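You operate a simulated robot arm through the tools that you are given. There is no shell and no other tool. Be economical: measure what you need, move in short steps, check, and stop when the job is done.

You are at the controls of a simulated two-armed robot. One attempt, no reset.

JOB
Wipe up the spill on the right half of the wall bench with the rag there and put it back.

Only the result counts: the job must be done as asked and must still hold three seconds after the hand-in. Knocking over, shifting, dropping, spilling or breaking anything else fails it.

ROBOT AND FRAMES
Two 6-joint arms with three-finger grippers on one trunk, on a base that drives. Base frame: it is fixed to the floor where the robot stands at the start and does not move with it; the origin is under the middle of the robot, x ahead of it, y to its left, z up; the surface under the hand at the start is at about z = 0.8. Lengths are in m, angles in degrees, forces in N, time in s.
The left shoulder is at the start at [0.021, 0.17, 1.51], the right one opposite. With the tool pointing down near the work surface each hand reaches from about 0.26 to 0.54 m from the robot's upright axis, wherever it stands, measured 20 degrees to its own side. Payload 2.2 kg a hand.
Tool frame (each hand has its own): the origin (TCP) lies between the finger pads and is the grasp point; the fingertips stand 0.025 m ahead of it; z points along the fingers, y is the line along which they close. Largest opening 0.104 m; the body of the gripper starts 0.074 m behind the TCP.
Orientation is that of the tool frame in the base frame, as a unit quaternion [x, y, z, w]. With the fingers straight down and closing along the base's y, the tool's x points along the base's -x, its y along +y and its z along -z.

CONTROLS
- The arms move only by the tool step_arm. It takes "left_rows", "right_rows" or both (then of equal length, played together; a hand with none holds still); each is one flat list of numbers, 7 for each row, row after row: the closure, from 0 (fully open) to 1 (shut), then the shift along the tool's x, y, z in units of 30 mm (1.0 is 30 mm), then the turn, a rotation vector about the tool's x, y, z in units of 8 degrees (1.0 is 8 degrees). In form: [grip, dx, dy, dz, ax, ay, az, grip, dx, dy, dz, ax, ay, az, ...]. A call has 1 to 8 rows; each row shifts and turns the commanded pose from where the row before left it, along the tool's axes as they then stand. A call with a number of a shift or a turn outside -1 to 1 is refused whole. Rows are played at 5 a second. More than 0.05 m and 8.6 degrees between two rows, or a gripper value outside its range, and nothing of the call is played. Where a pose cannot be reached the arm comes as near as it can. A force on the tool above 40 N (or 10 N above the force at the start of the call, whichever is more), or a blocked arm, ends the call early, and 0.2 s more pass. The fingers move at their own pace and stop on an object; they squeeze with about 39 N. The grip force told is the motor's: it shows also when the fingers shut on nothing. Time passes only in rows, and 0.2 s behind the last, so rows that do not move let the fingers close. The reply holds the time, the measured pose of the TCP, the force on the tool along the base axes, the opening and the grip force, in the units named above and with some noise, with the torque about the TCP (base axes, N m) and any sound that the robot's microphone picked up.
- Cameras (640 x 400 px; columns grow to the right, rows downward): "scene" is now at [0.1511, 0.0008, 1.3866]; the picture's right is [0.01, -1.00, 0.00], its down [-0.72, -0.00, -0.70] and it looks along [0.70, 0.00, -0.72] (base axes); focal length 264 px, centre (320, 200). "left" rides on the left gripper at [0.082, -0.003, -0.104] in its tool frame; the picture's right is [0.04, 1.00, 0.00], its down [-0.75, 0.03, -0.66] and it looks along [-0.66, 0.03, 0.75] (tool axes); focal length 256 px, centre (320, 200). "right" rides on the right gripper at [0.082, 0.003, -0.104] in its tool frame; the picture's right is [-0.04, 1.00, 0.00], its down [-0.75, -0.03, -0.66] and it looks along [-0.66, -0.03, 0.75] (tool axes); focal length 256 px, centre (320, 200). There is no depth. A picture from a camera that has moved, and an enlarged one, comes with that camera's place and axes in the base frame and with its lens.
- grab_frame(camera): a new picture of that camera. The clock stands still meanwhile.
- move_column(by): slides the trunk up (or, below 0, down) by that many m; the arms and the scene camera ride with it, the base frame stays. It gives what a move gives, with no picture.
- roll_base(legs): drives the robot by 1 to 6 legs, each [ahead, left, turn to the left] in m, m and degrees, along the robot's own axes; the way and the turn of a leg run together, so that a leg with both is an arc; at most 1.5 m and 180 degrees a leg. The arms and the cameras ride along, it lands a little off, and it stops where it bumps. It gives what a move gives.
- aim_head(pan, tilt): turns the head with the scene camera to pan (to the left, within 60 degrees either way) and tilt (down, from -29 to 69), counted from straight ahead of the robot. It gives what a move gives.
- close_up(camera, box): a new picture of the part [left, top, right, bottom] of that camera's present view, enlarged. The clock stands still meanwhile.
- close_job(): hands the job in; it is judged then, once.

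Go step by step. Nothing tells you exact positions but the pictures and the camera data: compare them with the known pose of the tool, close in by small moves and look again before you grip or let go. The budget is 120 turns and 108 pictures, counting those below and the enlarged ones. Unless the task says otherwise, let go and move clear before handing in, and close with one line.

The tools are called after ">>>" by a JSON object that holds its "api" and its "payload". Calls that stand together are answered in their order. step_arm: Moves the arms, as the interface text tells. Its arguments: {"type":"object","properties":{"left_rows":{"type":"array"},"right_rows":{"type":"array"}},"required":[]} The other tools are called the same way: move_column (by) slides the trunk up or down; roll_base (legs) drives the base; aim_head (pan, tilt) turns the head that bears the scene camera; grab_frame (camera) takes a picture; close_up (camera, box) takes an enlarged picture of a part of a camera's view; close_job () hands the job in.

At the start:

```text
clock: 0.0
left_tool_pos: [0.5358, 0.2759, 1.1292]
left_tool_rot: [0.001, 1.0, 0.0, 0.001]
left_ft_force: [0.4, -0.4, -0.1]
left_torque: [0.05, 0.04, 0.02]
left_finger_gap: 0.1039
left_grasp_force: 0.0
right_tool_pos: [0.5862, -0.1405, 1.1236]
right_tool_rot: [0.0, 1.0, 0.0, 0.0]
right_ft_force: [0.1, 0.0, -0.6]
right_torque: [0.01, 0.0, -0.03]
right_finger_gap: 0.1041
right_grasp_force: 0.1
trunk travel left (down, up): [-0.702, 0.04]
robot x, y, heading: [-0.0024, -0.002, -0.4]
head pan, tilt: [0.3, 45.6]
```

scene: 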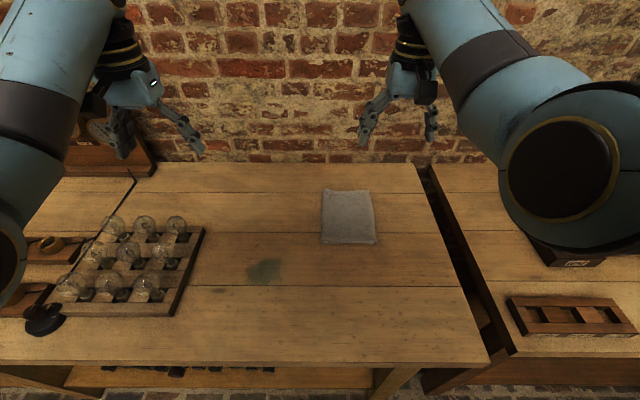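
right: 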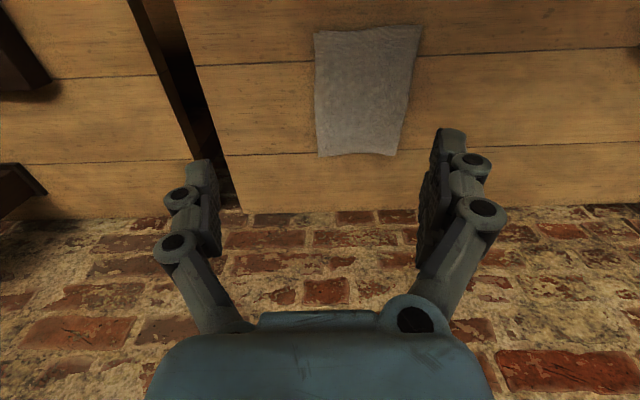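
left: 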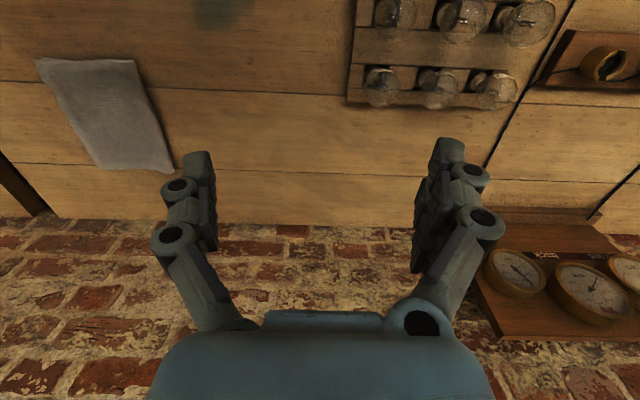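

I see a bench at the wall with a grey rag near (0.65, -0.08) and a dark spot near (0.48, 0.13), and bulbs in a tray on the left. First I look closer, and to both sides.

>>> {"api": "close_up", "payload": {"camera": "scene", "box": [180, 160, 440, 340]}}

>>> {"api": "aim_head", "payload": {"pan": -45, "tilt": 35}}

>>> {"api": "grab_frame", "payload": {"camera": "scene"}}

>>> {"api": "aim_head", "payload": {"pan": 45, "tilt": 35}}

>>> {"api": "grab_frame", "payload": {"camera": "scene"}}

```text
2.22 times, centred on (310, 250) of scene
camera zoom: at [0.1511, 0.0008, 1.3866], right [0.01, -1.0, 0.0], down [-0.72, 0.0, -0.7], along [0.7, 0.0, -0.72], focal length 587 px, centre (342, 89)
```

zoom: 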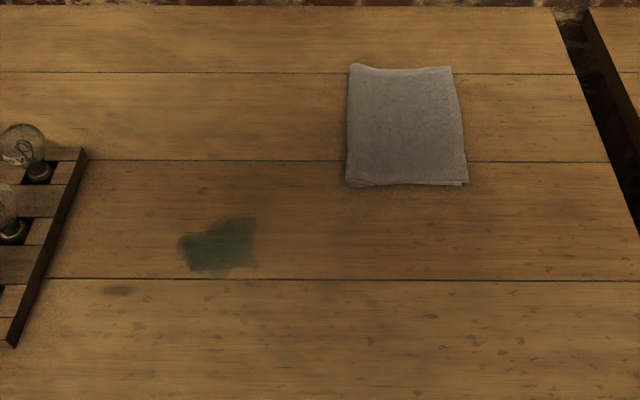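

```text
clock: 1.1
left_tool_pos: [0.5355, 0.2761, 1.1295]
left_tool_rot: [0.0, 1.0, 0.0, 0.0]
left_ft_force: [-1.1, 0.0, 0.7]
left_torque: [-0.01, 0.01, -0.05]
left_finger_gap: 0.1041
left_grasp_force: 0.0
right_tool_pos: [0.5868, -0.1415, 1.1242]
right_tool_rot: [0.0, 1.0, 0.0, 0.0]
right_ft_force: [-0.4, 0.1, -0.1]
right_torque: [-0.02, -0.01, 0.02]
right_finger_gap: 0.1037
right_grasp_force: 0.1
trunk travel left (down, up): [-0.702, 0.04]
robot x, y, heading: [-0.0009, 0.0021, -0.1]
head pan, tilt: [-45.0, 35.0]
```

```text
103 pictures are left
camera scene: at [0.1326, -0.0618, 1.4023], right [-0.71, -0.71, 0.0], down [-0.41, 0.41, -0.82], along [0.58, -0.58, -0.57], focal length 264 px, centre (320, 200)
```

scene: 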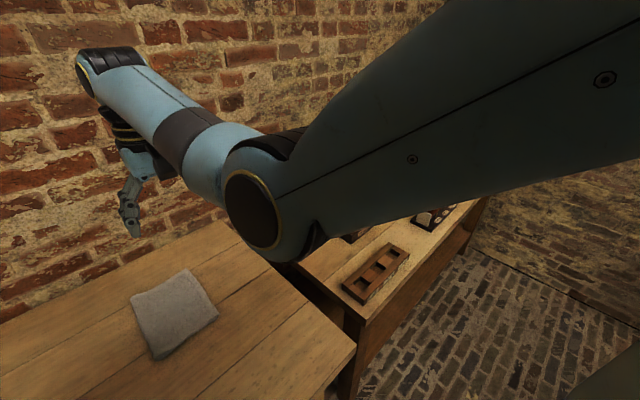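

```text
clock: 2.8
left_tool_pos: [0.536, 0.2743, 1.129]
left_tool_rot: [0.0, 1.0, 0.0, 0.0]
left_ft_force: [0.2, 0.7, -0.3]
left_torque: [0.0, 0.03, 0.0]
left_finger_gap: 0.1042
left_grasp_force: 0.0
right_tool_pos: [0.5869, -0.1392, 1.1238]
right_tool_rot: [0.001, 1.0, 0.0, 0.0]
right_ft_force: [1.1, 0.1, -0.8]
right_torque: [0.01, -0.04, -0.01]
right_finger_gap: 0.1039
right_grasp_force: 0.0
trunk travel left (down, up): [-0.702, 0.04]
robot x, y, heading: [0.0011, 0.0, 0.0]
head pan, tilt: [45.0, 35.0]
```

```text
102 pictures are left
camera scene: at [0.1326, 0.0626, 1.4023], right [0.71, -0.71, 0.0], down [-0.41, -0.41, -0.82], along [0.58, 0.58, -0.57], focal length 264 px, centre (320, 200)
```

scene: 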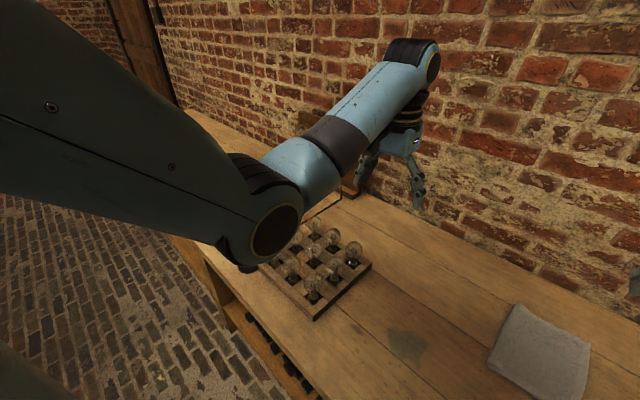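

The dark spot and the rag share the middle bench. I check the remaining hidden areas for another spill before acting.

>>> {"api": "aim_head", "payload": {"pan": -20, "tilt": 60}}

>>> {"api": "grab_frame", "payload": {"camera": "scene"}}

>>> {"api": "aim_head", "payload": {"pan": 10, "tilt": 60}}

>>> {"api": "grab_frame", "payload": {"camera": "scene"}}

>>> {"api": "close_up", "payload": {"camera": "right", "box": [280, 0, 480, 200]}}

```text
clock: 4.1
left_tool_pos: [0.5352, 0.2759, 1.1289]
left_tool_rot: [0.0, 1.0, 0.0, 0.0]
left_ft_force: [-1.0, 0.0, -0.1]
left_torque: [0.0, -0.01, -0.02]
left_finger_gap: 0.1039
left_grasp_force: 0.0
right_tool_pos: [0.587, -0.1415, 1.1231]
right_tool_rot: [0.0, 1.0, 0.0, 0.0]
right_ft_force: [0.1, 0.0, 0.4]
right_torque: [-0.01, 0.03, -0.01]
right_finger_gap: 0.1039
right_grasp_force: 0.1
trunk travel left (down, up): [-0.702, 0.04]
robot x, y, heading: [-0.0024, -0.0003, -0.1]
head pan, tilt: [-20.0, 60.0]
```

```text
101 pictures are left
camera scene: at [0.133, -0.0224, 1.368], right [-0.34, -0.94, 0.0], down [-0.81, 0.3, -0.5], along [0.47, -0.17, -0.87], focal length 264 px, centre (320, 200)
```

scene: 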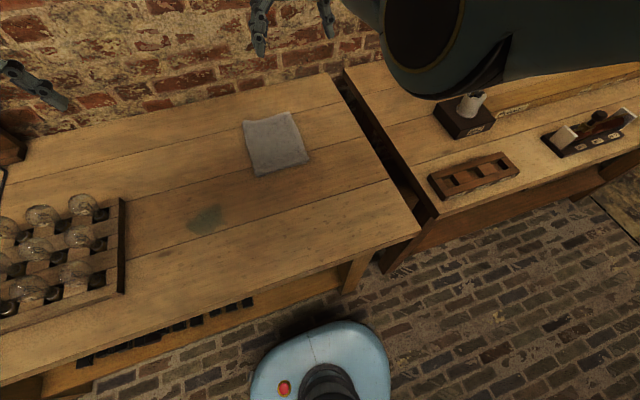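

```text
clock: 5.1
left_tool_pos: [0.5359, 0.2754, 1.1299]
left_tool_rot: [0.0, 1.0, 0.0, 0.0]
left_ft_force: [0.0, 0.9, -0.5]
left_torque: [0.03, -0.02, 0.01]
left_finger_gap: 0.1038
left_grasp_force: 0.0
right_tool_pos: [0.5879, -0.1409, 1.1239]
right_tool_rot: [0.0, 1.0, -0.001, 0.0]
right_ft_force: [0.0, 0.6, 0.2]
right_torque: [-0.01, 0.02, -0.01]
right_finger_gap: 0.1039
right_grasp_force: 0.0
trunk travel left (down, up): [-0.702, 0.04]
robot x, y, heading: [-0.001, -0.0013, 0.1]
head pan, tilt: [10.0, 60.0]
```

```text
100 pictures are left
camera scene: at [0.1359, 0.0119, 1.368], right [0.17, -0.98, 0.0], down [-0.85, -0.15, -0.5], along [0.49, 0.09, -0.87], focal length 264 px, centre (320, 200)
```

scene: 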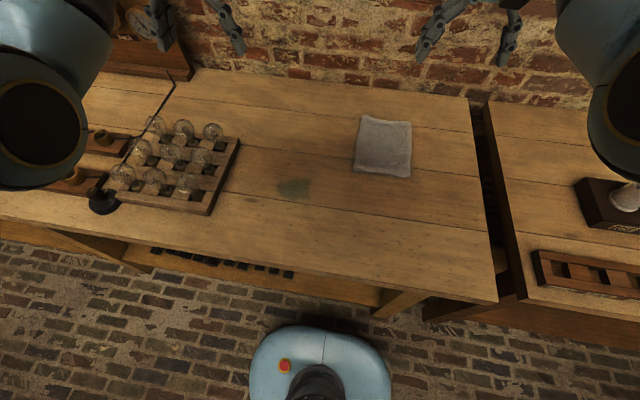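

```text
2.00 times, centred on (380, 100) of right
camera zoom: at [0.5057, -0.1371, 1.2279], right [0.04, 1.0, 0.0], down [0.75, -0.03, 0.66], along [0.66, -0.03, -0.75], focal length 512 px, centre (200, 400)
```

zoom: 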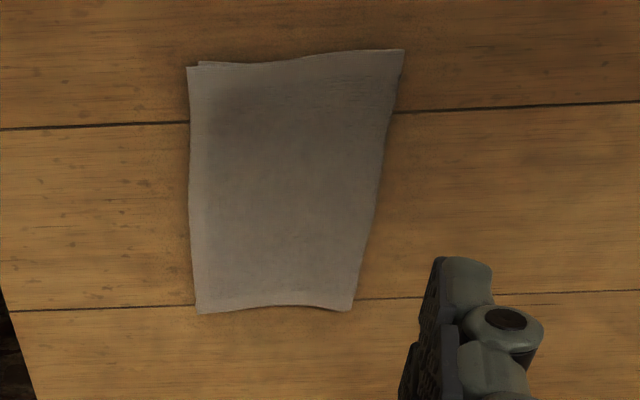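

One spill is visible, about x 0.44–0.52, y 0.09–0.185. The rag covers x 0.565–0.77, y -0.15–0. I bring the right hand down above the rag's near edge to look.

>>> {"api": "step_arm", "payload": {"right_rows": [0, 0, 0.25, 0.9, 0, 0, 0, 0, 0, 0.25, 0.9, 0, 0, 0, 0, 0, 0.25, 0.9, 0, 0, 0, 0, 0, 0.25, 0.9, 0, 0, 0, 0, 0, 0.25, 0.9, 0, 0, 0, 0, 0, 0.25, 0.9, 0, 0, 0, 0, 0, 0.25, 0.9, 0, 0, 0, 0, 0, 0.25, 0.9, 0, 0, 0]}}

>>> {"api": "grab_frame", "payload": {"camera": "right"}}

>>> {"api": "grab_frame", "payload": {"camera": "scene"}}

```text
clock: 6.9
left_tool_pos: [0.5348, 0.2752, 1.1284]
left_tool_rot: [0.0, 1.0, -0.001, -0.001]
left_ft_force: [0.6, 0.2, -0.1]
left_torque: [0.0, -0.04, -0.02]
left_finger_gap: 0.1041
left_grasp_force: 0.1
right_tool_pos: [0.5523, -0.0955, 0.9277]
right_tool_rot: [0.0, 1.0, 0.0, 0.001]
right_ft_force: [-0.3, -0.1, 0.5]
right_torque: [0.0, 0.07, 0.01]
right_finger_gap: 0.1039
right_grasp_force: 0.1
right hand out of reach, approached as far as the arm can: row 6, 7, 8
trunk travel left (down, up): [-0.702, 0.04]
robot x, y, heading: [0.0046, -0.0011, -0.4]
head pan, tilt: [10.0, 60.0]
```

```text
98 pictures are left
camera right: at [0.4705, -0.0924, 1.0326], right [0.04, 1.0, 0.0], down [0.75, -0.03, 0.66], along [0.66, -0.03, -0.75], focal length 256 px, centre (320, 200)
```

right: 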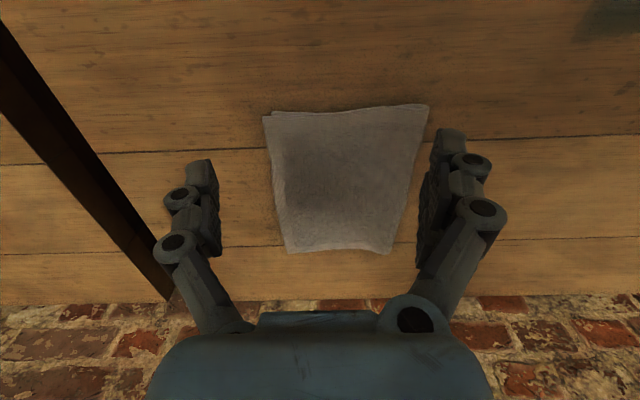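

```text
97 pictures are left
camera scene: at [0.1359, 0.0122, 1.368], right [0.17, -0.98, 0.0], down [-0.85, -0.15, -0.5], along [0.49, 0.09, -0.87], focal length 264 px, centre (320, 200)
```

scene: 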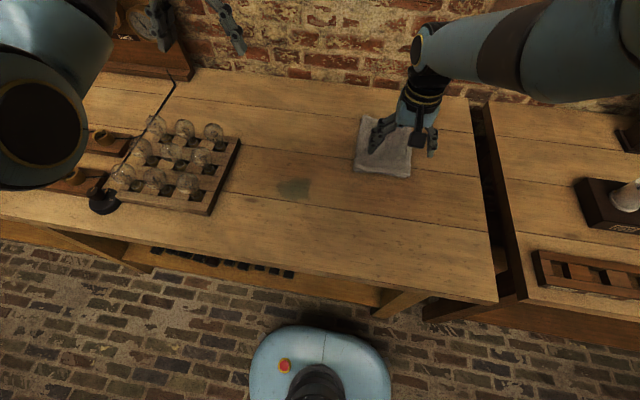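

The rag estimate holds and the right arm is at its reach limit, so I lower the trunk. First I raise the left hand so it stays clear of the bulbs.

>>> {"api": "step_arm", "payload": {"left_rows": [0, 0.3, 0, -0.9, 0, 0, 0, 0, 0.3, 0, -0.9, 0, 0, 0, 0, 0.3, 0, -0.9, 0, 0, 0, 0, 0.3, 0, -0.9, 0, 0, 0, 0, 0.3, 0, -0.9, 0, 0, 0, 0, 0.3, 0, -0.9, 0, 0, 0, 0, 0.3, 0, -0.9, 0, 0, 0, 0, 0, 0, -0.9, 0, 0, 0]}}

>>> {"api": "step_arm", "payload": {"right_rows": [0, 0, 0, -1, 0, 0, 0, 0, 0, 0, -1, 0, 0, 0, 0, 0, 0, -1, 0, 0, 0, 0, 0, 0, -1, 0, 0, 0, 0, 0, 0, -1, 0, 0, 0, 0, 0, 0, -1, 0, 0, 0]}}

>>> {"api": "move_column", "payload": {"by": -0.2}}

>>> {"api": "grab_frame", "payload": {"camera": "scene"}}

>>> {"api": "grab_frame", "payload": {"camera": "right"}}

```text
clock: 8.7
left_tool_pos: [0.6028, 0.2923, 1.2108]
left_tool_rot: [-0.001, 1.0, 0.0, -0.001]
left_ft_force: [0.5, -0.1, -0.4]
left_torque: [0.0, 0.02, 0.0]
left_finger_gap: 0.104
left_grasp_force: 0.0
left hand out of reach, approached as far as the arm can: row 1, 2, 3, 4, 5, 6, 7, 8
right_tool_pos: [0.5517, -0.0961, 0.9279]
right_tool_rot: [0.001, 1.0, 0.0, 0.0]
right_ft_force: [0.4, 0.5, -0.4]
right_torque: [-0.02, 0.03, 0.0]
right_finger_gap: 0.1039
right_grasp_force: 0.1
trunk travel left (down, up): [-0.702, 0.04]
robot x, y, heading: [0.0025, 0.0007, 0.3]
head pan, tilt: [10.0, 60.0]
```

```text
clock: 10.1
left_tool_pos: [0.6027, 0.2927, 1.2105]
left_tool_rot: [0.0, 1.0, 0.0, -0.001]
left_ft_force: [0.1, -0.1, 1.4]
left_torque: [-0.01, -0.02, 0.02]
left_finger_gap: 0.1042
left_grasp_force: 0.1
right_tool_pos: [0.6207, -0.0761, 1.0771]
right_tool_rot: [0.0, 1.0, 0.0, -0.001]
right_ft_force: [0.0, 0.1, -0.3]
right_torque: [-0.01, 0.0, 0.02]
right_finger_gap: 0.1041
right_grasp_force: 0.2
right hand out of reach, approached as far as the arm can: row 1, 2, 3, 4, 5, 6
trunk travel left (down, up): [-0.702, 0.04]
robot x, y, heading: [0.0021, -0.0002, -0.0]
head pan, tilt: [10.0, 60.0]
```

```text
clock: 12.3
left_tool_pos: [0.601, 0.291, 0.9999]
left_tool_rot: [-0.001, 1.0, -0.001, -0.008]
left_ft_force: [0.7, 0.6, 0.4]
left_torque: [0.01, -0.02, -0.03]
left_finger_gap: 0.1038
left_grasp_force: 0.2
right_tool_pos: [0.62, -0.0762, 0.8664]
right_tool_rot: [0.0, 1.0, 0.001, -0.007]
right_ft_force: [-0.4, 0.5, 0.2]
right_torque: [-0.03, -0.01, 0.0]
right_finger_gap: 0.1039
right_grasp_force: 0.0
trunk travel left (down, up): [-0.502, 0.24]
robot x, y, heading: [-0.0041, -0.0009, -0.0]
head pan, tilt: [10.0, 60.0]
```

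```text
96 pictures are left
camera scene: at [0.1373, 0.012, 1.1669], right [0.17, -0.98, 0.0], down [-0.85, -0.15, -0.5], along [0.49, 0.09, -0.87], focal length 264 px, centre (320, 200)
```

scene: 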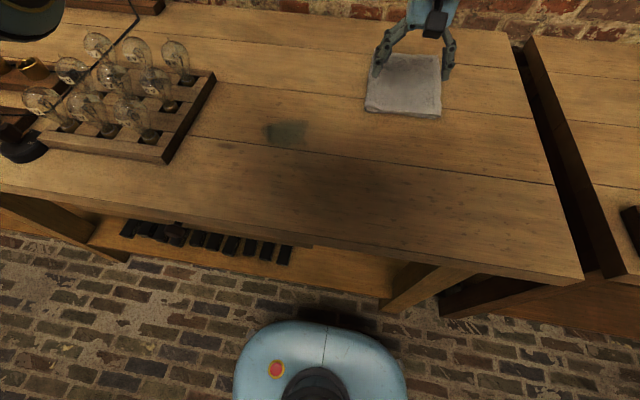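

```text
95 pictures are left
camera right: at [0.5399, -0.0723, 0.9722], right [0.04, 1.0, 0.0], down [0.76, -0.03, 0.65], along [0.64, -0.03, -0.76], focal length 256 px, centre (320, 200)
```

right: 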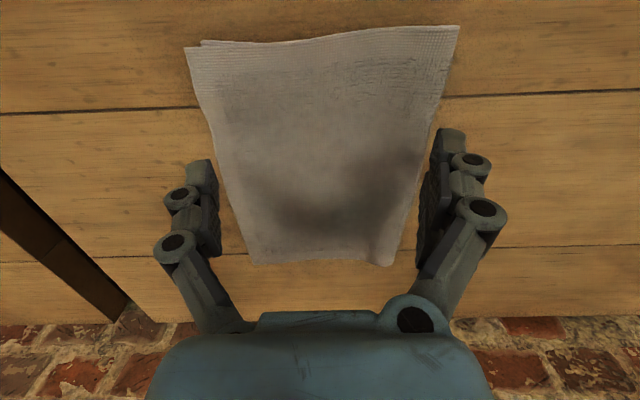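

The fingers straddle the middle of the rag's near half. I descend slowly to touch.

>>> {"api": "step_arm", "payload": {"right_rows": [0, 0.2, 0, 0.4, 0, 0, 0, 0, 0.2, 0, 0.3, 0, 0, 0]}}

>>> {"api": "close_up", "payload": {"camera": "right", "box": [140, 0, 500, 280]}}

>>> {"api": "close_up", "payload": {"camera": "scene", "box": [320, 0, 500, 140]}}

```text
clock: 12.9
left_tool_pos: [0.6018, 0.2913, 0.9985]
left_tool_rot: [0.0, 1.0, 0.001, -0.007]
left_ft_force: [-0.4, 0.5, 0.7]
left_torque: [0.0, -0.01, 0.0]
left_finger_gap: 0.1041
left_grasp_force: 0.2
right_tool_pos: [0.6098, -0.0745, 0.8447]
right_tool_rot: [0.0, 1.0, 0.0, -0.007]
right_ft_force: [0.3, 0.9, -0.8]
right_torque: [0.01, -0.03, -0.03]
right_finger_gap: 0.1034
right_grasp_force: 0.1
trunk travel left (down, up): [-0.502, 0.24]
robot x, y, heading: [-0.0008, 0.005, 0.0]
head pan, tilt: [10.0, 60.0]
```

```text
1.43 times, centred on (320, 140) of right
camera zoom: at [0.5303, -0.0708, 0.9497], right [0.04, 1.0, 0.0], down [0.76, -0.03, 0.64], along [0.64, -0.03, -0.76], focal length 366 px, centre (320, 286)
```

zoom: 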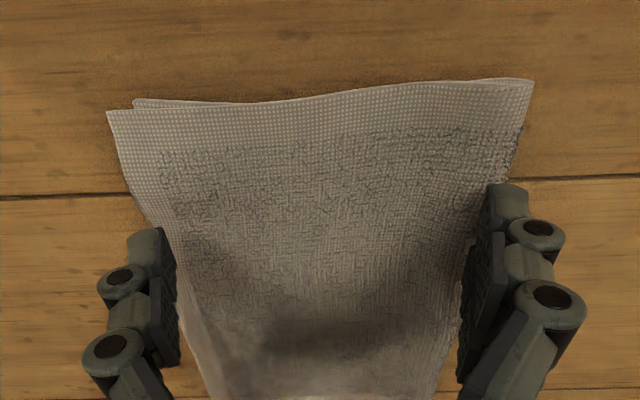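

```text
2.86 times, centred on (410, 70) of scene
camera zoom: at [0.1375, 0.012, 1.1667], right [0.17, -0.98, 0.0], down [-0.85, -0.15, -0.5], along [0.49, 0.09, -0.87], focal length 755 px, centre (63, 571)
```

zoom: 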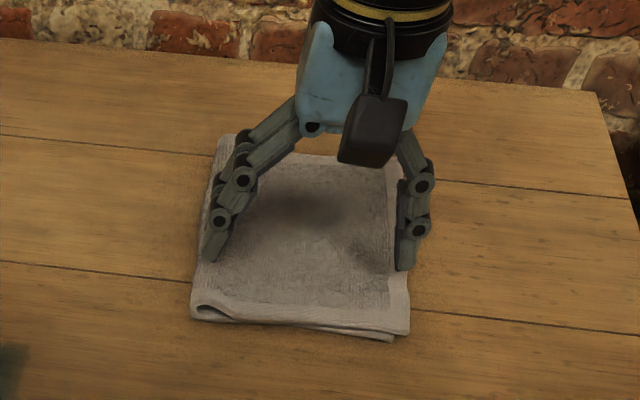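

The rag is a folded cloth about a centimetre thick. I go down until contact.

>>> {"api": "step_arm", "payload": {"right_rows": [0, 0, 0, 0.2, 0, 0, 0, 0, 0, 0, 0.2, 0, 0, 0, 0, 0, 0, 0.1, 0, 0, 0]}}

```text
clock: 13.7
left_tool_pos: [0.6021, 0.29, 0.9978]
left_tool_rot: [-0.001, 1.0, -0.001, -0.007]
left_ft_force: [0.5, 0.1, 0.4]
left_torque: [0.02, 0.02, -0.01]
left_finger_gap: 0.1039
left_grasp_force: 0.1
right_tool_pos: [0.6058, -0.0754, 0.8308]
right_tool_rot: [0.0, 1.0, 0.0, -0.007]
right_ft_force: [0.0, 0.5, -0.1]
right_torque: [-0.01, -0.01, 0.01]
right_finger_gap: 0.1038
right_grasp_force: 0.1
trunk travel left (down, up): [-0.502, 0.24]
robot x, y, heading: [0.0006, 0.0003, 0.1]
head pan, tilt: [10.0, 60.0]
```

No contact yet with the fingertips at about 0.806; I continue.

>>> {"api": "step_arm", "payload": {"right_rows": [0, 0, 0, 0.1, 0, 0, 0, 0, 0, 0, 0.1, 0, 0, 0]}}

>>> {"api": "close_up", "payload": {"camera": "scene", "box": [320, 0, 500, 140]}}

```text
clock: 14.3
left_tool_pos: [0.6013, 0.2916, 0.9991]
left_tool_rot: [0.0, 1.0, 0.0, -0.008]
left_ft_force: [0.7, -0.1, 0.0]
left_torque: [-0.01, 0.03, -0.01]
left_finger_gap: 0.1041
left_grasp_force: 0.0
right_tool_pos: [0.6056, -0.0772, 0.8267]
right_tool_rot: [-0.001, 1.0, 0.0, -0.007]
right_ft_force: [1.1, 0.1, 1.7]
right_torque: [0.06, 0.04, 0.02]
right_finger_gap: 0.1042
right_grasp_force: 0.1
trunk travel left (down, up): [-0.502, 0.24]
robot x, y, heading: [0.0022, 0.0058, 0.1]
head pan, tilt: [10.0, 60.0]
```

```text
2.86 times, centred on (410, 70) of scene
camera zoom: at [0.1374, 0.012, 1.1668], right [0.17, -0.98, 0.0], down [-0.85, -0.15, -0.5], along [0.49, 0.09, -0.87], focal length 755 px, centre (63, 571)
```

zoom: 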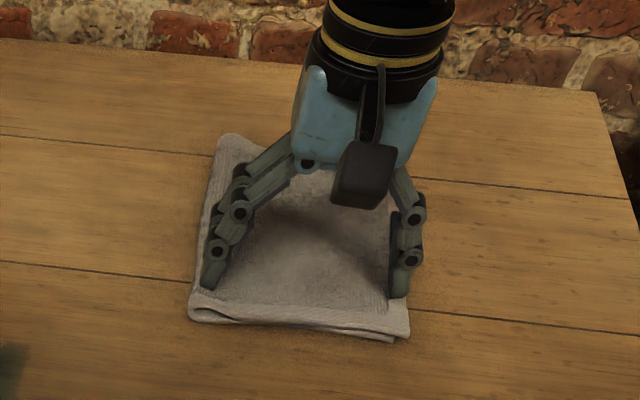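

Light contact is made. I try bunching the cloth: press slightly and close.

>>> {"api": "step_arm", "payload": {"right_rows": [0, 0, 0, 0.1, 0, 0, 0, 0.5, 0, 0, 0, 0, 0, 0, 1, 0, 0, 0, 0, 0, 0, 1, 0, 0, 0, 0, 0, 0, 1, 0, 0, 0, 0, 0, 0]}}

>>> {"api": "close_up", "payload": {"camera": "scene", "box": [320, 0, 500, 140]}}

>>> {"api": "grab_frame", "payload": {"camera": "right"}}

```text
clock: 15.3
left_tool_pos: [0.6003, 0.2915, 0.9993]
left_tool_rot: [-0.001, 1.0, 0.0, -0.007]
left_ft_force: [0.3, 0.0, 0.6]
left_torque: [0.01, 0.03, 0.0]
left_finger_gap: 0.1039
left_grasp_force: 0.0
right_tool_pos: [0.6084, -0.0737, 0.8311]
right_tool_rot: [-0.001, 1.0, 0.002, 0.001]
right_ft_force: [-2.7, 3.0, 23.1]
right_torque: [0.12, 0.1, 0.02]
right_finger_gap: 0.0181
right_grasp_force: 16.7
right hand out of reach, approached as far as the arm can: row 1
trunk travel left (down, up): [-0.502, 0.24]
robot x, y, heading: [-0.0004, -0.0006, 0.0]
head pan, tilt: [10.0, 60.0]
stopped in row 4 (right hand): the force on the tool passed its limit at 41 N (the readings are from after the stop); the commanded pose is now the measured one
```

```text
2.86 times, centred on (410, 70) of scene
camera zoom: at [0.1363, 0.0124, 1.1669], right [0.17, -0.98, 0.0], down [-0.85, -0.15, -0.5], along [0.49, 0.09, -0.87], focal length 755 px, centre (63, 571)
```

zoom: 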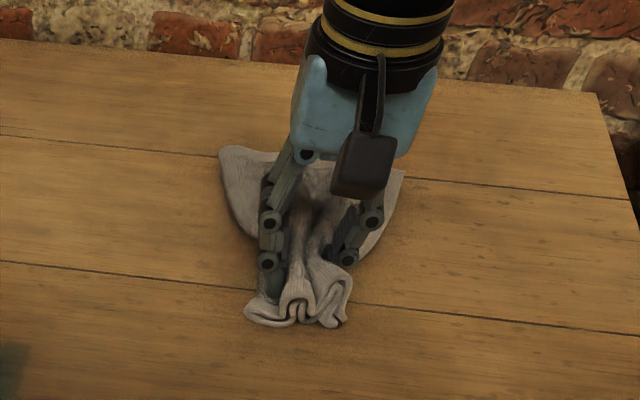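

```text
90 pictures are left
camera right: at [0.5266, -0.0711, 0.9349], right [0.04, 1.0, 0.0], down [0.75, -0.03, 0.66], along [0.66, -0.02, -0.75], focal length 256 px, centre (320, 200)
```

right: 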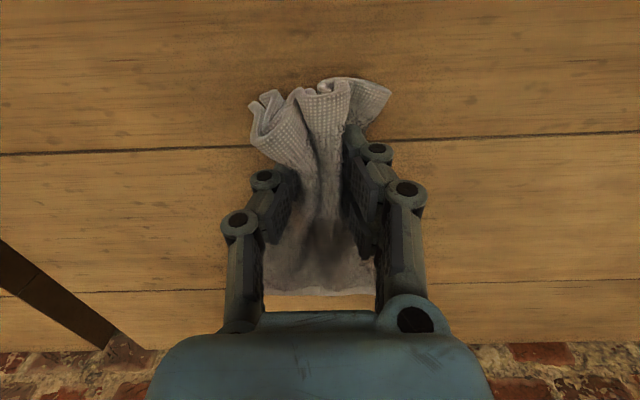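

It is a soft cloth and it bunches between the fingers. I finish the grip and lift a little.

>>> {"api": "step_arm", "payload": {"right_rows": [1, 0, 0, -0.05, 0, 0, 0, 1, 0, 0, -0.05, 0, 0, 0, 1, 0, 0, 0, 0, 0, 0, 1, 0, 0, -0.3, 0, 0, 0, 1, 0, 0, -0.4, 0, 0, 0, 1, 0, 0, -0.5, 0, 0, 0]}}

>>> {"api": "close_up", "payload": {"camera": "scene", "box": [240, 0, 500, 160]}}

>>> {"api": "grab_frame", "payload": {"camera": "right"}}

```text
clock: 16.7
left_tool_pos: [0.6024, 0.2901, 0.9992]
left_tool_rot: [0.0, 1.0, 0.0, -0.008]
left_ft_force: [-0.5, 0.1, -0.4]
left_torque: [-0.01, -0.01, 0.04]
left_finger_gap: 0.104
left_grasp_force: 0.1
right_tool_pos: [0.6172, -0.0722, 0.8599]
right_tool_rot: [-0.001, 1.0, 0.0, -0.005]
right_ft_force: [0.0, 0.1, -0.2]
right_torque: [-0.04, -0.01, 0.01]
right_finger_gap: 0.0143
right_grasp_force: 39.2
right hand out of reach, approached as far as the arm can: row 4, 5, 6
trunk travel left (down, up): [-0.502, 0.24]
robot x, y, heading: [0.0004, 0.0024, 0.1]
head pan, tilt: [10.0, 60.0]
```

```text
2.46 times, centred on (370, 80) of scene
camera zoom: at [0.1375, 0.0121, 1.1667], right [0.17, -0.98, 0.0], down [-0.85, -0.15, -0.5], along [0.49, 0.09, -0.87], focal length 650 px, centre (197, 495)
```

zoom: 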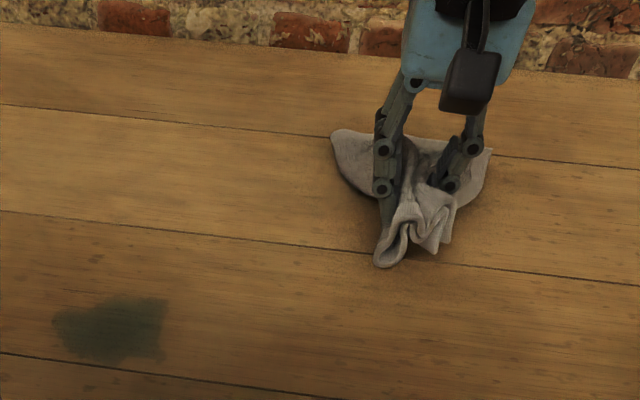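

```text
88 pictures are left
camera right: at [0.5368, -0.0689, 0.9642], right [0.04, 1.0, 0.0], down [0.76, -0.03, 0.65], along [0.65, -0.02, -0.76], focal length 256 px, centre (320, 200)
```

right: 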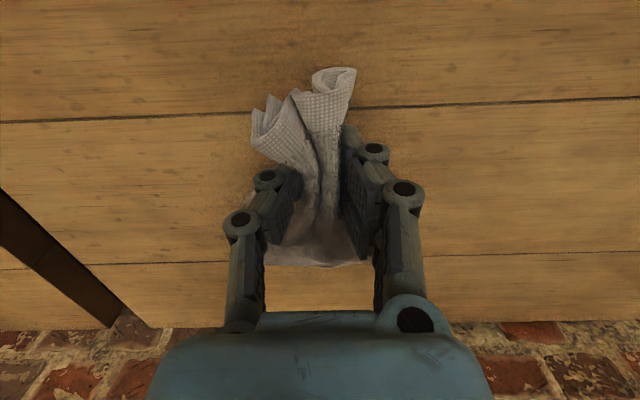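

The grip is firm at 14 mm gap. I move the left hand up and outward, and carry the rag over the spill.

>>> {"api": "step_arm", "payload": {"left_rows": [0, 0.4, 0.2, -0.5, 0, 0, 0, 0, 0.4, 0.2, -0.5, 0, 0, 0, 0, 0.4, 0.3, -0.4, 0, 0, 0, 0, 0.4, 0.4, -0.3, 0, 0, 0, 0, 0.4, 0.4, 0, 0, 0, 0, 0, 0.4, 0.4, 0, 0, 0, 0, 0, 0.4, 0.4, 0, 0, 0, 0, 0, 0, 0, 0, 0, 0, 0]}}

>>> {"api": "step_arm", "payload": {"right_rows": [1, 0.57, 0.85, -0.1, 0, 0, 0, 1, 0.57, 0.85, 0, 0, 0, 0, 1, 0.57, 0.85, 0, 0, 0, 0, 1, 0.57, 0.85, 0, 0, 0, 0, 1, 0.57, 0.85, 0, 0, 0, 0, 1, 0.57, 0.85, 0, 0, 0, 0, 1, 0.57, 0.85, 0, 0, 0, 0, 1, 0.57, 0.85, 0, 0, 0, 0]}}

>>> {"api": "grab_frame", "payload": {"camera": "scene"}}

>>> {"api": "grab_frame", "payload": {"camera": "right"}}

```text
clock: 18.5
left_tool_pos: [0.5888, 0.3705, 1.0014]
left_tool_rot: [-0.001, 1.0, 0.0, -0.008]
left_ft_force: [-1.0, -0.6, 0.2]
left_torque: [0.01, -0.01, -0.02]
left_finger_gap: 0.1039
left_grasp_force: 0.0
left hand out of reach, approached as far as the arm can: row 1, 2, 3, 4, 5, 6, 7
right_tool_pos: [0.6176, -0.0725, 0.8593]
right_tool_rot: [-0.001, 1.0, 0.001, -0.004]
right_ft_force: [0.2, -1.0, -0.2]
right_torque: [-0.03, 0.04, 0.0]
right_finger_gap: 0.0144
right_grasp_force: 39.2
trunk travel left (down, up): [-0.502, 0.24]
robot x, y, heading: [-0.0012, 0.001, 0.0]
head pan, tilt: [10.0, 60.0]
```

```text
clock: 20.3
left_tool_pos: [0.588, 0.3708, 1.0014]
left_tool_rot: [-0.001, 1.0, 0.0, -0.007]
left_ft_force: [-0.9, 0.2, -0.6]
left_torque: [0.0, 0.02, -0.01]
left_finger_gap: 0.1042
left_grasp_force: 0.1
right_tool_pos: [0.5862, 0.0056, 0.8432]
right_tool_rot: [0.01, 1.0, -0.003, 0.005]
right_ft_force: [0.2, -0.2, 0.3]
right_torque: [0.01, 0.02, 0.06]
right_finger_gap: 0.0142
right_grasp_force: 39.1
right hand out of reach, approached as far as the arm can: row 1, 2, 3, 4, 5, 6, 7, 8
trunk travel left (down, up): [-0.502, 0.24]
robot x, y, heading: [0.001, 0.0025, -0.2]
head pan, tilt: [10.0, 60.0]
```

```text
87 pictures are left
camera scene: at [0.1376, 0.012, 1.1667], right [0.17, -0.98, 0.0], down [-0.85, -0.15, -0.5], along [0.49, 0.09, -0.87], focal length 264 px, centre (320, 200)
```

scene: 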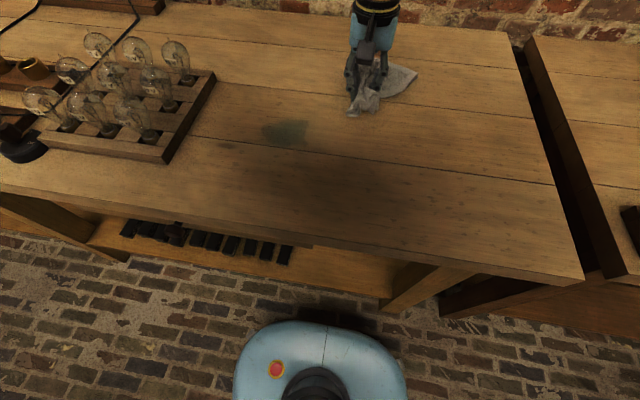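

```text
86 pictures are left
camera right: at [0.5041, 0.0121, 0.9468], right [0.06, 1.0, -0.01], down [0.75, -0.04, 0.66], along [0.66, -0.05, -0.75], focal length 256 px, centre (320, 200)
```

right: 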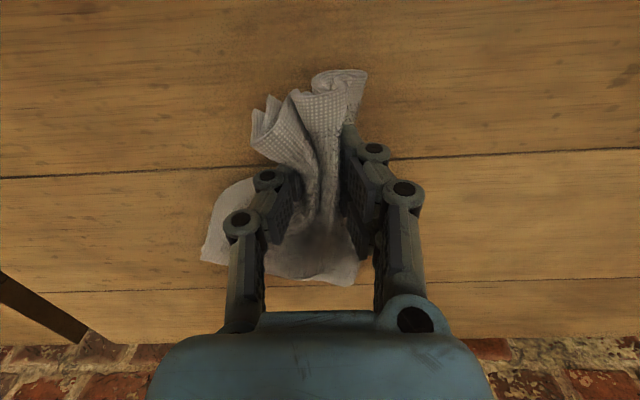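

The low trunk makes the arm too cramped to come inward. I raise the trunk again with the rag held and test motion from there.

>>> {"api": "move_column", "payload": {"by": 0.2}}

>>> {"api": "step_arm", "payload": {"right_rows": [1, 0.5, 0, 0.8, 0, 0, 0, 1, 0.5, 0, 0.8, 0, 0, 0, 1, 0.5, 0, 0.8, 0, 0, 0]}}

>>> {"api": "grab_frame", "payload": {"camera": "scene"}}

```text
clock: 22.4
left_tool_pos: [0.5883, 0.3724, 1.2027]
left_tool_rot: [0.0, 1.0, 0.0, -0.007]
left_ft_force: [-0.1, 0.6, 0.1]
left_torque: [0.01, 0.01, -0.01]
left_finger_gap: 0.1039
left_grasp_force: 0.1
right_tool_pos: [0.5847, 0.0024, 1.0452]
right_tool_rot: [0.013, 1.0, -0.005, 0.007]
right_ft_force: [0.1, 0.6, -0.6]
right_torque: [-0.01, 0.02, 0.13]
right_finger_gap: 0.0145
right_grasp_force: 39.0
trunk travel left (down, up): [-0.702, 0.04]
robot x, y, heading: [-0.0002, 0.0018, -0.2]
head pan, tilt: [10.0, 60.0]
```

```text
clock: 23.4
left_tool_pos: [0.5881, 0.3715, 1.2015]
left_tool_rot: [-0.001, 1.0, -0.001, -0.008]
left_ft_force: [0.2, -0.1, -0.4]
left_torque: [0.0, 0.01, -0.01]
left_finger_gap: 0.1042
left_grasp_force: 0.1
right_tool_pos: [0.5567, -0.0129, 0.9777]
right_tool_rot: [0.022, 1.0, -0.012, 0.015]
right_ft_force: [-0.5, -0.7, -0.2]
right_torque: [0.08, 0.01, 0.17]
right_finger_gap: 0.0145
right_grasp_force: 38.5
trunk travel left (down, up): [-0.702, 0.04]
robot x, y, heading: [-0.0001, -0.0009, -0.1]
head pan, tilt: [10.0, 60.0]
stopped in row 3 (right hand): the arm was blocked; the commanded pose is now the measured one
```

```text
85 pictures are left
camera scene: at [0.1361, 0.0122, 1.368], right [0.17, -0.98, 0.0], down [-0.85, -0.15, -0.5], along [0.49, 0.09, -0.87], focal length 264 px, centre (320, 200)
```

scene: 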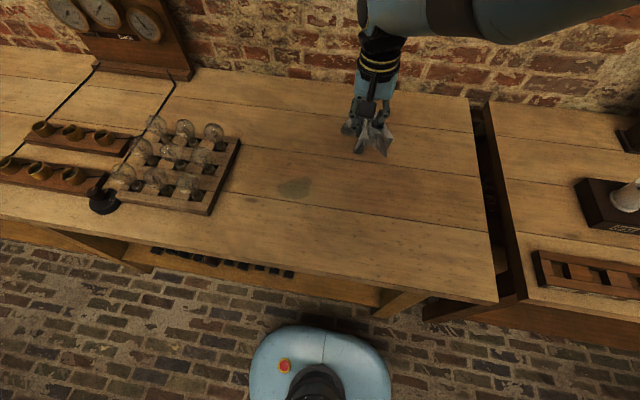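

The arm reports being blocked; I look up at the forearm to see why.

>>> {"api": "aim_head", "payload": {"pan": -25, "tilt": 15}}

>>> {"api": "grab_frame", "payload": {"camera": "scene"}}

```text
clock: 24.6
left_tool_pos: [0.5872, 0.3728, 1.2014]
left_tool_rot: [-0.001, 1.0, 0.0, -0.008]
left_ft_force: [0.1, -0.3, -0.6]
left_torque: [0.02, -0.01, -0.03]
left_finger_gap: 0.1043
left_grasp_force: 0.1
right_tool_pos: [0.5573, -0.0124, 0.9771]
right_tool_rot: [0.022, 1.0, -0.011, 0.013]
right_ft_force: [0.5, 0.1, -0.6]
right_torque: [0.06, -0.02, 0.16]
right_finger_gap: 0.0141
right_grasp_force: 38.9
trunk travel left (down, up): [-0.702, 0.04]
robot x, y, heading: [-0.0016, 0.0014, -0.0]
head pan, tilt: [-25.0, 15.0]
```

```text
84 pictures are left
camera scene: at [0.1552, -0.0388, 1.4342], right [-0.42, -0.91, 0.0], down [-0.24, 0.11, -0.97], along [0.88, -0.41, -0.26], focal length 264 px, centre (320, 200)
```

scene: 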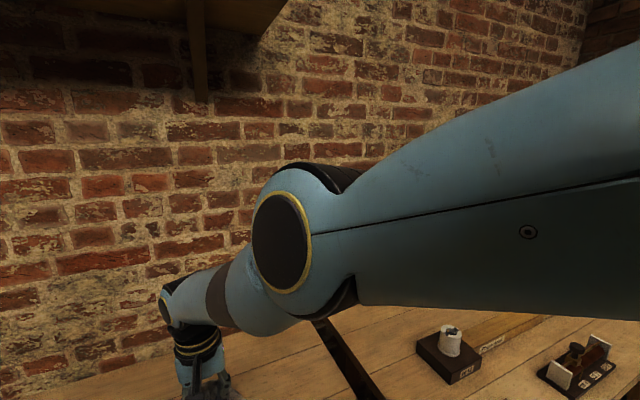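

No contact with the wall is visible; it looks like a joint limit from reaching across. I bring the hand back to its own side and inward.

>>> {"api": "step_arm", "payload": {"right_rows": [1, 0.3, -0.6, 0, 0, 0, 0, 1, 0.3, -0.6, 0, 0, 0, 0, 1, 0.6, -0.6, 0, 0, 0, 0, 1, 0.8, -0.6, 0, 0, 0, 0, 1, 0.8, -0.6, 0, 0, 0, 0, 1, 0.8, -0.5, 0, 0, 0, 0]}}

>>> {"api": "grab_frame", "payload": {"camera": "scene"}}

```text
clock: 25.9
left_tool_pos: [0.5876, 0.3718, 1.203]
left_tool_rot: [-0.001, 1.0, 0.0, -0.008]
left_ft_force: [-0.1, 0.2, -0.1]
left_torque: [0.01, -0.03, 0.02]
left_finger_gap: 0.1041
left_grasp_force: 0.0
right_tool_pos: [0.5361, -0.0767, 0.912]
right_tool_rot: [0.017, 1.0, -0.01, 0.013]
right_ft_force: [1.1, -1.4, -0.3]
right_torque: [0.04, -0.01, 0.12]
right_finger_gap: 0.0141
right_grasp_force: 38.7
right hand out of reach, approached as far as the arm can: row 1, 2, 3, 4, 5, 6
trunk travel left (down, up): [-0.702, 0.04]
robot x, y, heading: [-0.0028, -0.0002, 0.2]
head pan, tilt: [-25.0, 15.0]
```

```text
83 pictures are left
camera scene: at [0.1549, -0.039, 1.4343], right [-0.42, -0.91, 0.0], down [-0.23, 0.11, -0.97], along [0.88, -0.41, -0.26], focal length 264 px, centre (320, 200)
```

scene: 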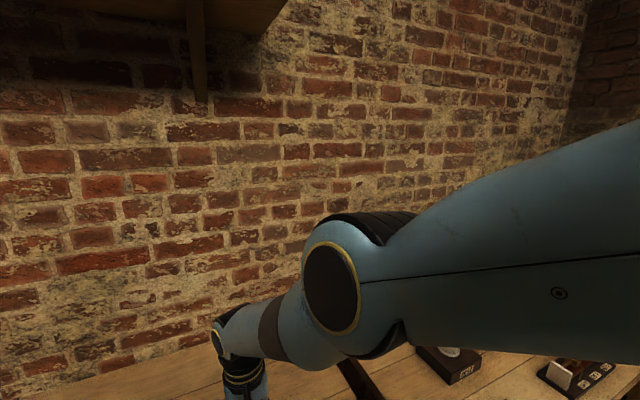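

Inward motion seems to need a lower hand at this trunk height. I step down and then inward, staying above the bench.

>>> {"api": "step_arm", "payload": {"right_rows": [1, 0, -0.3, 0.5, 0, 0, 0, 1, 0, -0.3, 0.5, 0, 0, 0, 1, 0.5, -0.3, 0.2, 0, 0, 0, 1, 0.8, 0, 0, 0, 0, 0, 1, 0.8, 0, 0, 0, 0, 0]}}

>>> {"api": "grab_frame", "payload": {"camera": "right"}}

```text
clock: 27.4
left_tool_pos: [0.5876, 0.3722, 1.202]
left_tool_rot: [-0.001, 1.0, 0.0, -0.008]
left_ft_force: [-0.8, 0.8, -0.2]
left_torque: [0.01, 0.01, 0.03]
left_finger_gap: 0.104
left_grasp_force: 0.0
right_tool_pos: [0.494, -0.1445, 0.8959]
right_tool_rot: [0.028, 0.998, -0.033, 0.034]
right_ft_force: [0.1, 0.3, -0.3]
right_torque: [0.13, 0.05, 0.16]
right_finger_gap: 0.0144
right_grasp_force: 38.9
right hand out of reach, approached as far as the arm can: row 1, 2
trunk travel left (down, up): [-0.702, 0.04]
robot x, y, heading: [0.0003, 0.0029, -0.2]
head pan, tilt: [-25.0, 15.0]
stopped in row 5 (right hand): the arm was blocked; the commanded pose is now the measured one
```

```text
82 pictures are left
camera right: at [0.4066, -0.1286, 0.994], right [0.1, 0.99, -0.06], down [0.71, -0.03, 0.71], along [0.7, -0.11, -0.7], focal length 256 px, centre (320, 200)
```

right: 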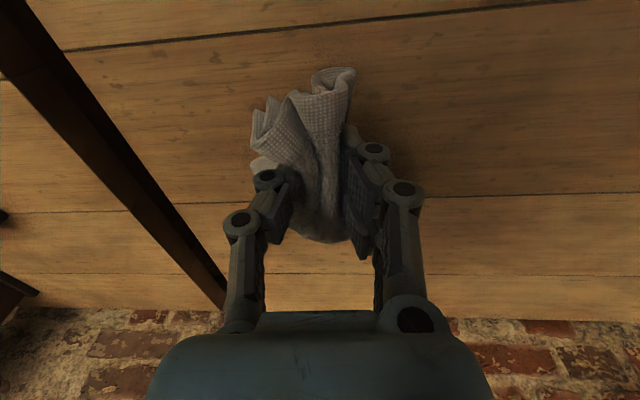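

The hand was blocked and its orientation has drifted about 4°. I first undo the tilt and see if the arm is free.

>>> {"api": "step_arm", "payload": {"right_rows": [1, 0, 0, 0, -0.24, 0.25, -0.2, 1, 0, 0, 0, -0.23, 0.24, -0.2, 1, 0, 0, 0, 0, 0, 0]}}

>>> {"api": "aim_head", "payload": {"pan": -55, "tilt": 25}}

>>> {"api": "grab_frame", "payload": {"camera": "scene"}}

>>> {"api": "grab_frame", "payload": {"camera": "left"}}

```text
clock: 28.1
left_tool_pos: [0.5872, 0.3715, 1.2026]
left_tool_rot: [0.0, 1.0, 0.0, -0.007]
left_ft_force: [0.0, 0.5, -0.4]
left_torque: [0.02, -0.03, -0.01]
left_finger_gap: 0.1043
left_grasp_force: 0.1
right_tool_pos: [0.4934, -0.1399, 0.8957]
right_tool_rot: [0.0, 1.0, 0.002, -0.002]
right_ft_force: [-0.4, 0.2, -0.4]
right_torque: [-0.14, -0.02, -0.13]
right_finger_gap: 0.0141
right_grasp_force: 38.7
trunk travel left (down, up): [-0.702, 0.04]
robot x, y, heading: [-0.0043, -0.0027, -0.1]
head pan, tilt: [-25.0, 15.0]
```

```text
clock: 29.1
left_tool_pos: [0.5877, 0.372, 1.2017]
left_tool_rot: [0.0, 1.0, 0.0, -0.007]
left_ft_force: [-0.6, -0.1, 0.3]
left_torque: [0.0, 0.02, 0.02]
left_finger_gap: 0.1039
left_grasp_force: 0.0
right_tool_pos: [0.493, -0.141, 0.896]
right_tool_rot: [-0.001, 1.0, 0.002, -0.002]
right_ft_force: [-0.5, 0.2, -0.1]
right_torque: [-0.14, 0.0, -0.14]
right_finger_gap: 0.0143
right_grasp_force: 39.0
trunk travel left (down, up): [-0.702, 0.04]
robot x, y, heading: [-0.0007, -0.0049, -0.1]
head pan, tilt: [-55.0, 25.0]
```

```text
81 pictures are left
camera scene: at [0.1233, -0.0749, 1.4181], right [-0.82, -0.57, 0.0], down [-0.24, 0.35, -0.91], along [0.52, -0.74, -0.42], focal length 264 px, centre (320, 200)
```

scene: 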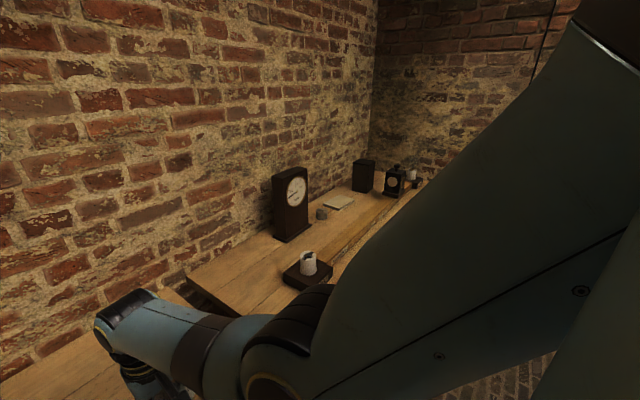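

```text
80 pictures are left
camera left: at [0.5087, 0.3685, 1.307], right [-0.04, 1.0, 0.0], down [0.76, 0.03, 0.64], along [0.64, 0.03, -0.76], focal length 256 px, centre (320, 200)
```

left: 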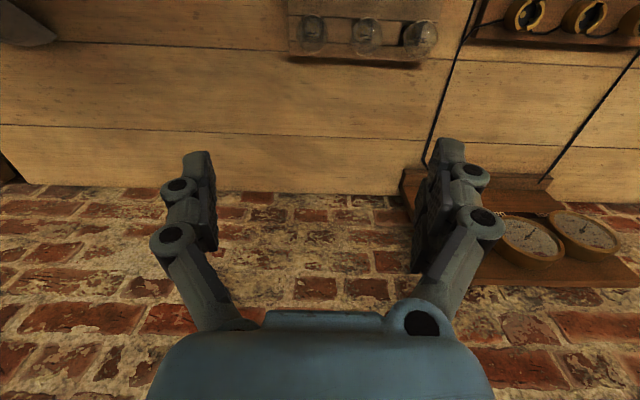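

The arm is free again. The hand is at x 0.493, so driving the base 0.28 m left brings it right over the spill without stretching the arm.

>>> {"api": "roll_base", "payload": {"legs": [[0, 0.27, 0]]}}

>>> {"api": "aim_head", "payload": {"pan": -10, "tilt": 55}}

>>> {"api": "grab_frame", "payload": {"camera": "scene"}}

>>> {"api": "grab_frame", "payload": {"camera": "right"}}

```text
clock: 31.0
left_tool_pos: [0.5862, 0.6452, 1.2019]
left_tool_rot: [-0.002, 1.0, 0.0, -0.008]
left_ft_force: [-0.5, 0.1, 0.4]
left_torque: [-0.03, 0.02, 0.03]
left_finger_gap: 0.1039
left_grasp_force: 0.1
right_tool_pos: [0.4931, 0.1323, 0.8961]
right_tool_rot: [-0.002, 1.0, 0.001, -0.002]
right_ft_force: [0.5, 0.1, -1.0]
right_torque: [-0.12, 0.02, -0.15]
right_finger_gap: 0.0143
right_grasp_force: 39.0
trunk travel left (down, up): [-0.702, 0.04]
robot x, y, heading: [0.0016, 0.2702, 0.3]
head pan, tilt: [-55.0, 25.0]
```

```text
clock: 32.1
left_tool_pos: [0.5856, 0.645, 1.2018]
left_tool_rot: [-0.002, 1.0, 0.0, -0.009]
left_ft_force: [0.1, 0.3, 0.1]
left_torque: [0.01, -0.01, -0.01]
left_finger_gap: 0.1041
left_grasp_force: 0.0
right_tool_pos: [0.4935, 0.1311, 0.8948]
right_tool_rot: [-0.002, 1.0, 0.0, -0.001]
right_ft_force: [0.1, -0.2, -0.2]
right_torque: [-0.13, 0.0, -0.15]
right_finger_gap: 0.0143
right_grasp_force: 39.1
trunk travel left (down, up): [-0.702, 0.04]
robot x, y, heading: [-0.0006, 0.2663, 0.1]
head pan, tilt: [-10.0, 55.0]
```

```text
79 pictures are left
camera scene: at [0.141, 0.2593, 1.3741], right [-0.17, -0.99, 0.0], down [-0.81, 0.14, -0.57], along [0.57, -0.1, -0.82], focal length 264 px, centre (320, 200)
```

scene: 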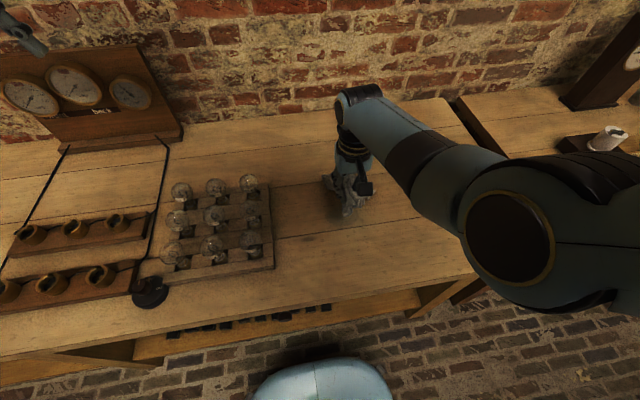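

```text
78 pictures are left
camera right: at [0.4124, 0.1348, 0.9999], right [0.04, 1.0, 0.0], down [0.76, -0.03, 0.65], along [0.65, -0.02, -0.76], focal length 256 px, centre (320, 200)
```

right: 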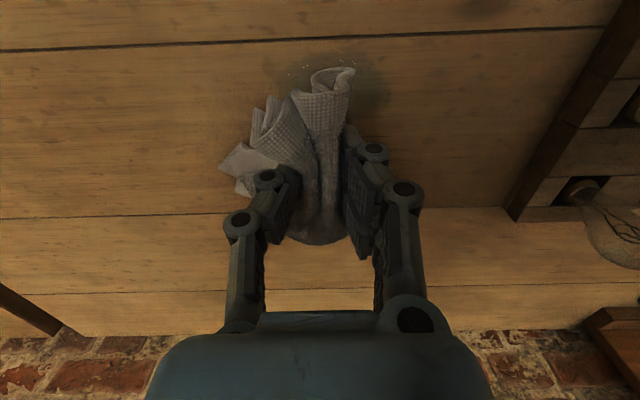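

The rag hangs over the spill. I lower until it touches the bench.

>>> {"api": "step_arm", "payload": {"right_rows": [1, 0.2, 0, 0.5, 0, 0, 0, 1, 0.2, 0, 0.5, 0, 0, 0, 1, 0.1, 0, 0.4, 0, 0, 0, 1, 0.1, 0, 0.3, 0, 0, 0, 1, 0, 0, 0.2, 0, 0, 0]}}

>>> {"api": "grab_frame", "payload": {"camera": "right"}}

>>> {"api": "close_up", "payload": {"camera": "scene", "box": [270, 120, 430, 240]}}

```text
clock: 33.3
left_tool_pos: [0.5868, 0.6447, 1.2034]
left_tool_rot: [-0.002, 1.0, 0.0, -0.008]
left_ft_force: [0.1, 0.5, 0.1]
left_torque: [0.02, 0.03, 0.0]
left_finger_gap: 0.104
left_grasp_force: 0.0
right_tool_pos: [0.4752, 0.1326, 0.8392]
right_tool_rot: [-0.001, 1.0, 0.001, -0.001]
right_ft_force: [-0.1, -0.2, 1.3]
right_torque: [-0.12, 0.0, -0.15]
right_finger_gap: 0.0141
right_grasp_force: 38.9
trunk travel left (down, up): [-0.702, 0.04]
robot x, y, heading: [-0.0021, 0.2703, 0.2]
head pan, tilt: [-10.0, 55.0]
```

```text
77 pictures are left
camera right: at [0.3946, 0.1358, 0.943], right [0.04, 1.0, 0.0], down [0.76, -0.03, 0.65], along [0.65, -0.02, -0.76], focal length 256 px, centre (320, 200)
```

right: 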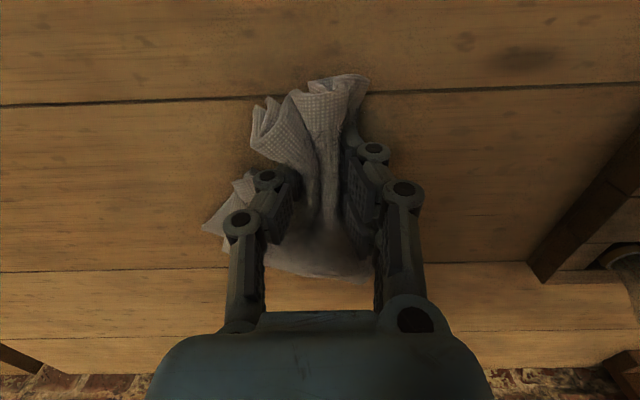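

```text
3.33 times, centred on (350, 180) of scene
camera zoom: at [0.141, 0.2592, 1.3741], right [-0.17, -0.99, 0.0], down [-0.81, 0.14, -0.57], along [0.56, -0.1, -0.82], focal length 881 px, centre (220, 267)
```

zoom: 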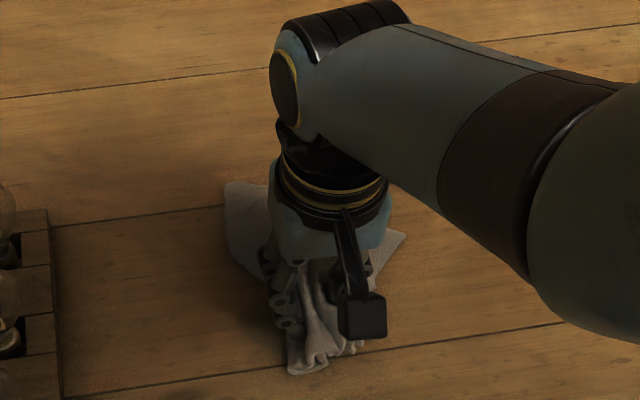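

The rag touches the bench over the spill. I press lightly and wipe in strokes across y 0.08–0.19 and x 0.43–0.52.

>>> {"api": "step_arm", "payload": {"right_rows": [1, 0, 0, 0.15, 0, 0, 0, 1, 0, 0.9, 0, 0, 0, 0, 1, 0, 0.9, 0, 0, 0, 0, 1, 0.5, 0, 0, 0, 0, 0, 1, 0, -0.9, 0, 0, 0, 0, 1, 0, -0.9, 0, 0, 0, 0, 1, 0, -0.9, 0, 0, 0, 0, 1, 0, -0.9, 0, 0, 0, 0]}}

>>> {"api": "grab_frame", "payload": {"camera": "right"}}

```text
clock: 35.1
left_tool_pos: [0.5851, 0.6438, 1.2018]
left_tool_rot: [-0.001, 1.0, 0.0, -0.008]
left_ft_force: [0.1, -0.4, 0.3]
left_torque: [0.03, 0.01, -0.01]
left_finger_gap: 0.1044
left_grasp_force: 0.0
right_tool_pos: [0.4577, 0.0761, 0.836]
right_tool_rot: [-0.004, 1.0, 0.002, -0.002]
right_ft_force: [-0.6, 0.4, 2.2]
right_torque: [-0.1, -0.04, -0.14]
right_finger_gap: 0.0141
right_grasp_force: 39.1
right hand out of reach, approached as far as the arm can: row 3
trunk travel left (down, up): [-0.702, 0.04]
robot x, y, heading: [-0.0026, 0.2703, 0.4]
head pan, tilt: [-10.0, 55.0]
```

```text
75 pictures are left
camera right: at [0.3767, 0.0783, 0.9398], right [0.03, 1.0, 0.0], down [0.76, -0.03, 0.65], along [0.65, -0.02, -0.76], focal length 256 px, centre (320, 200)
```

right: 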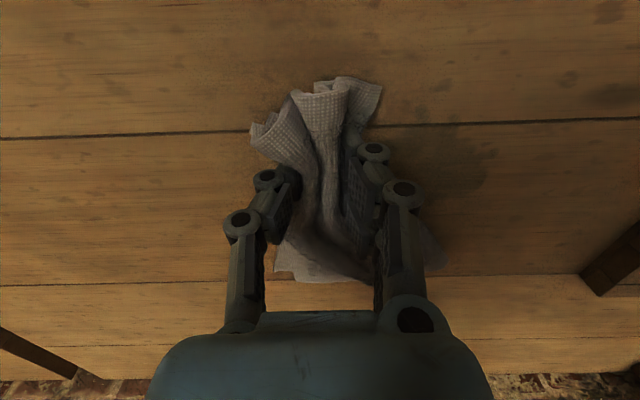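

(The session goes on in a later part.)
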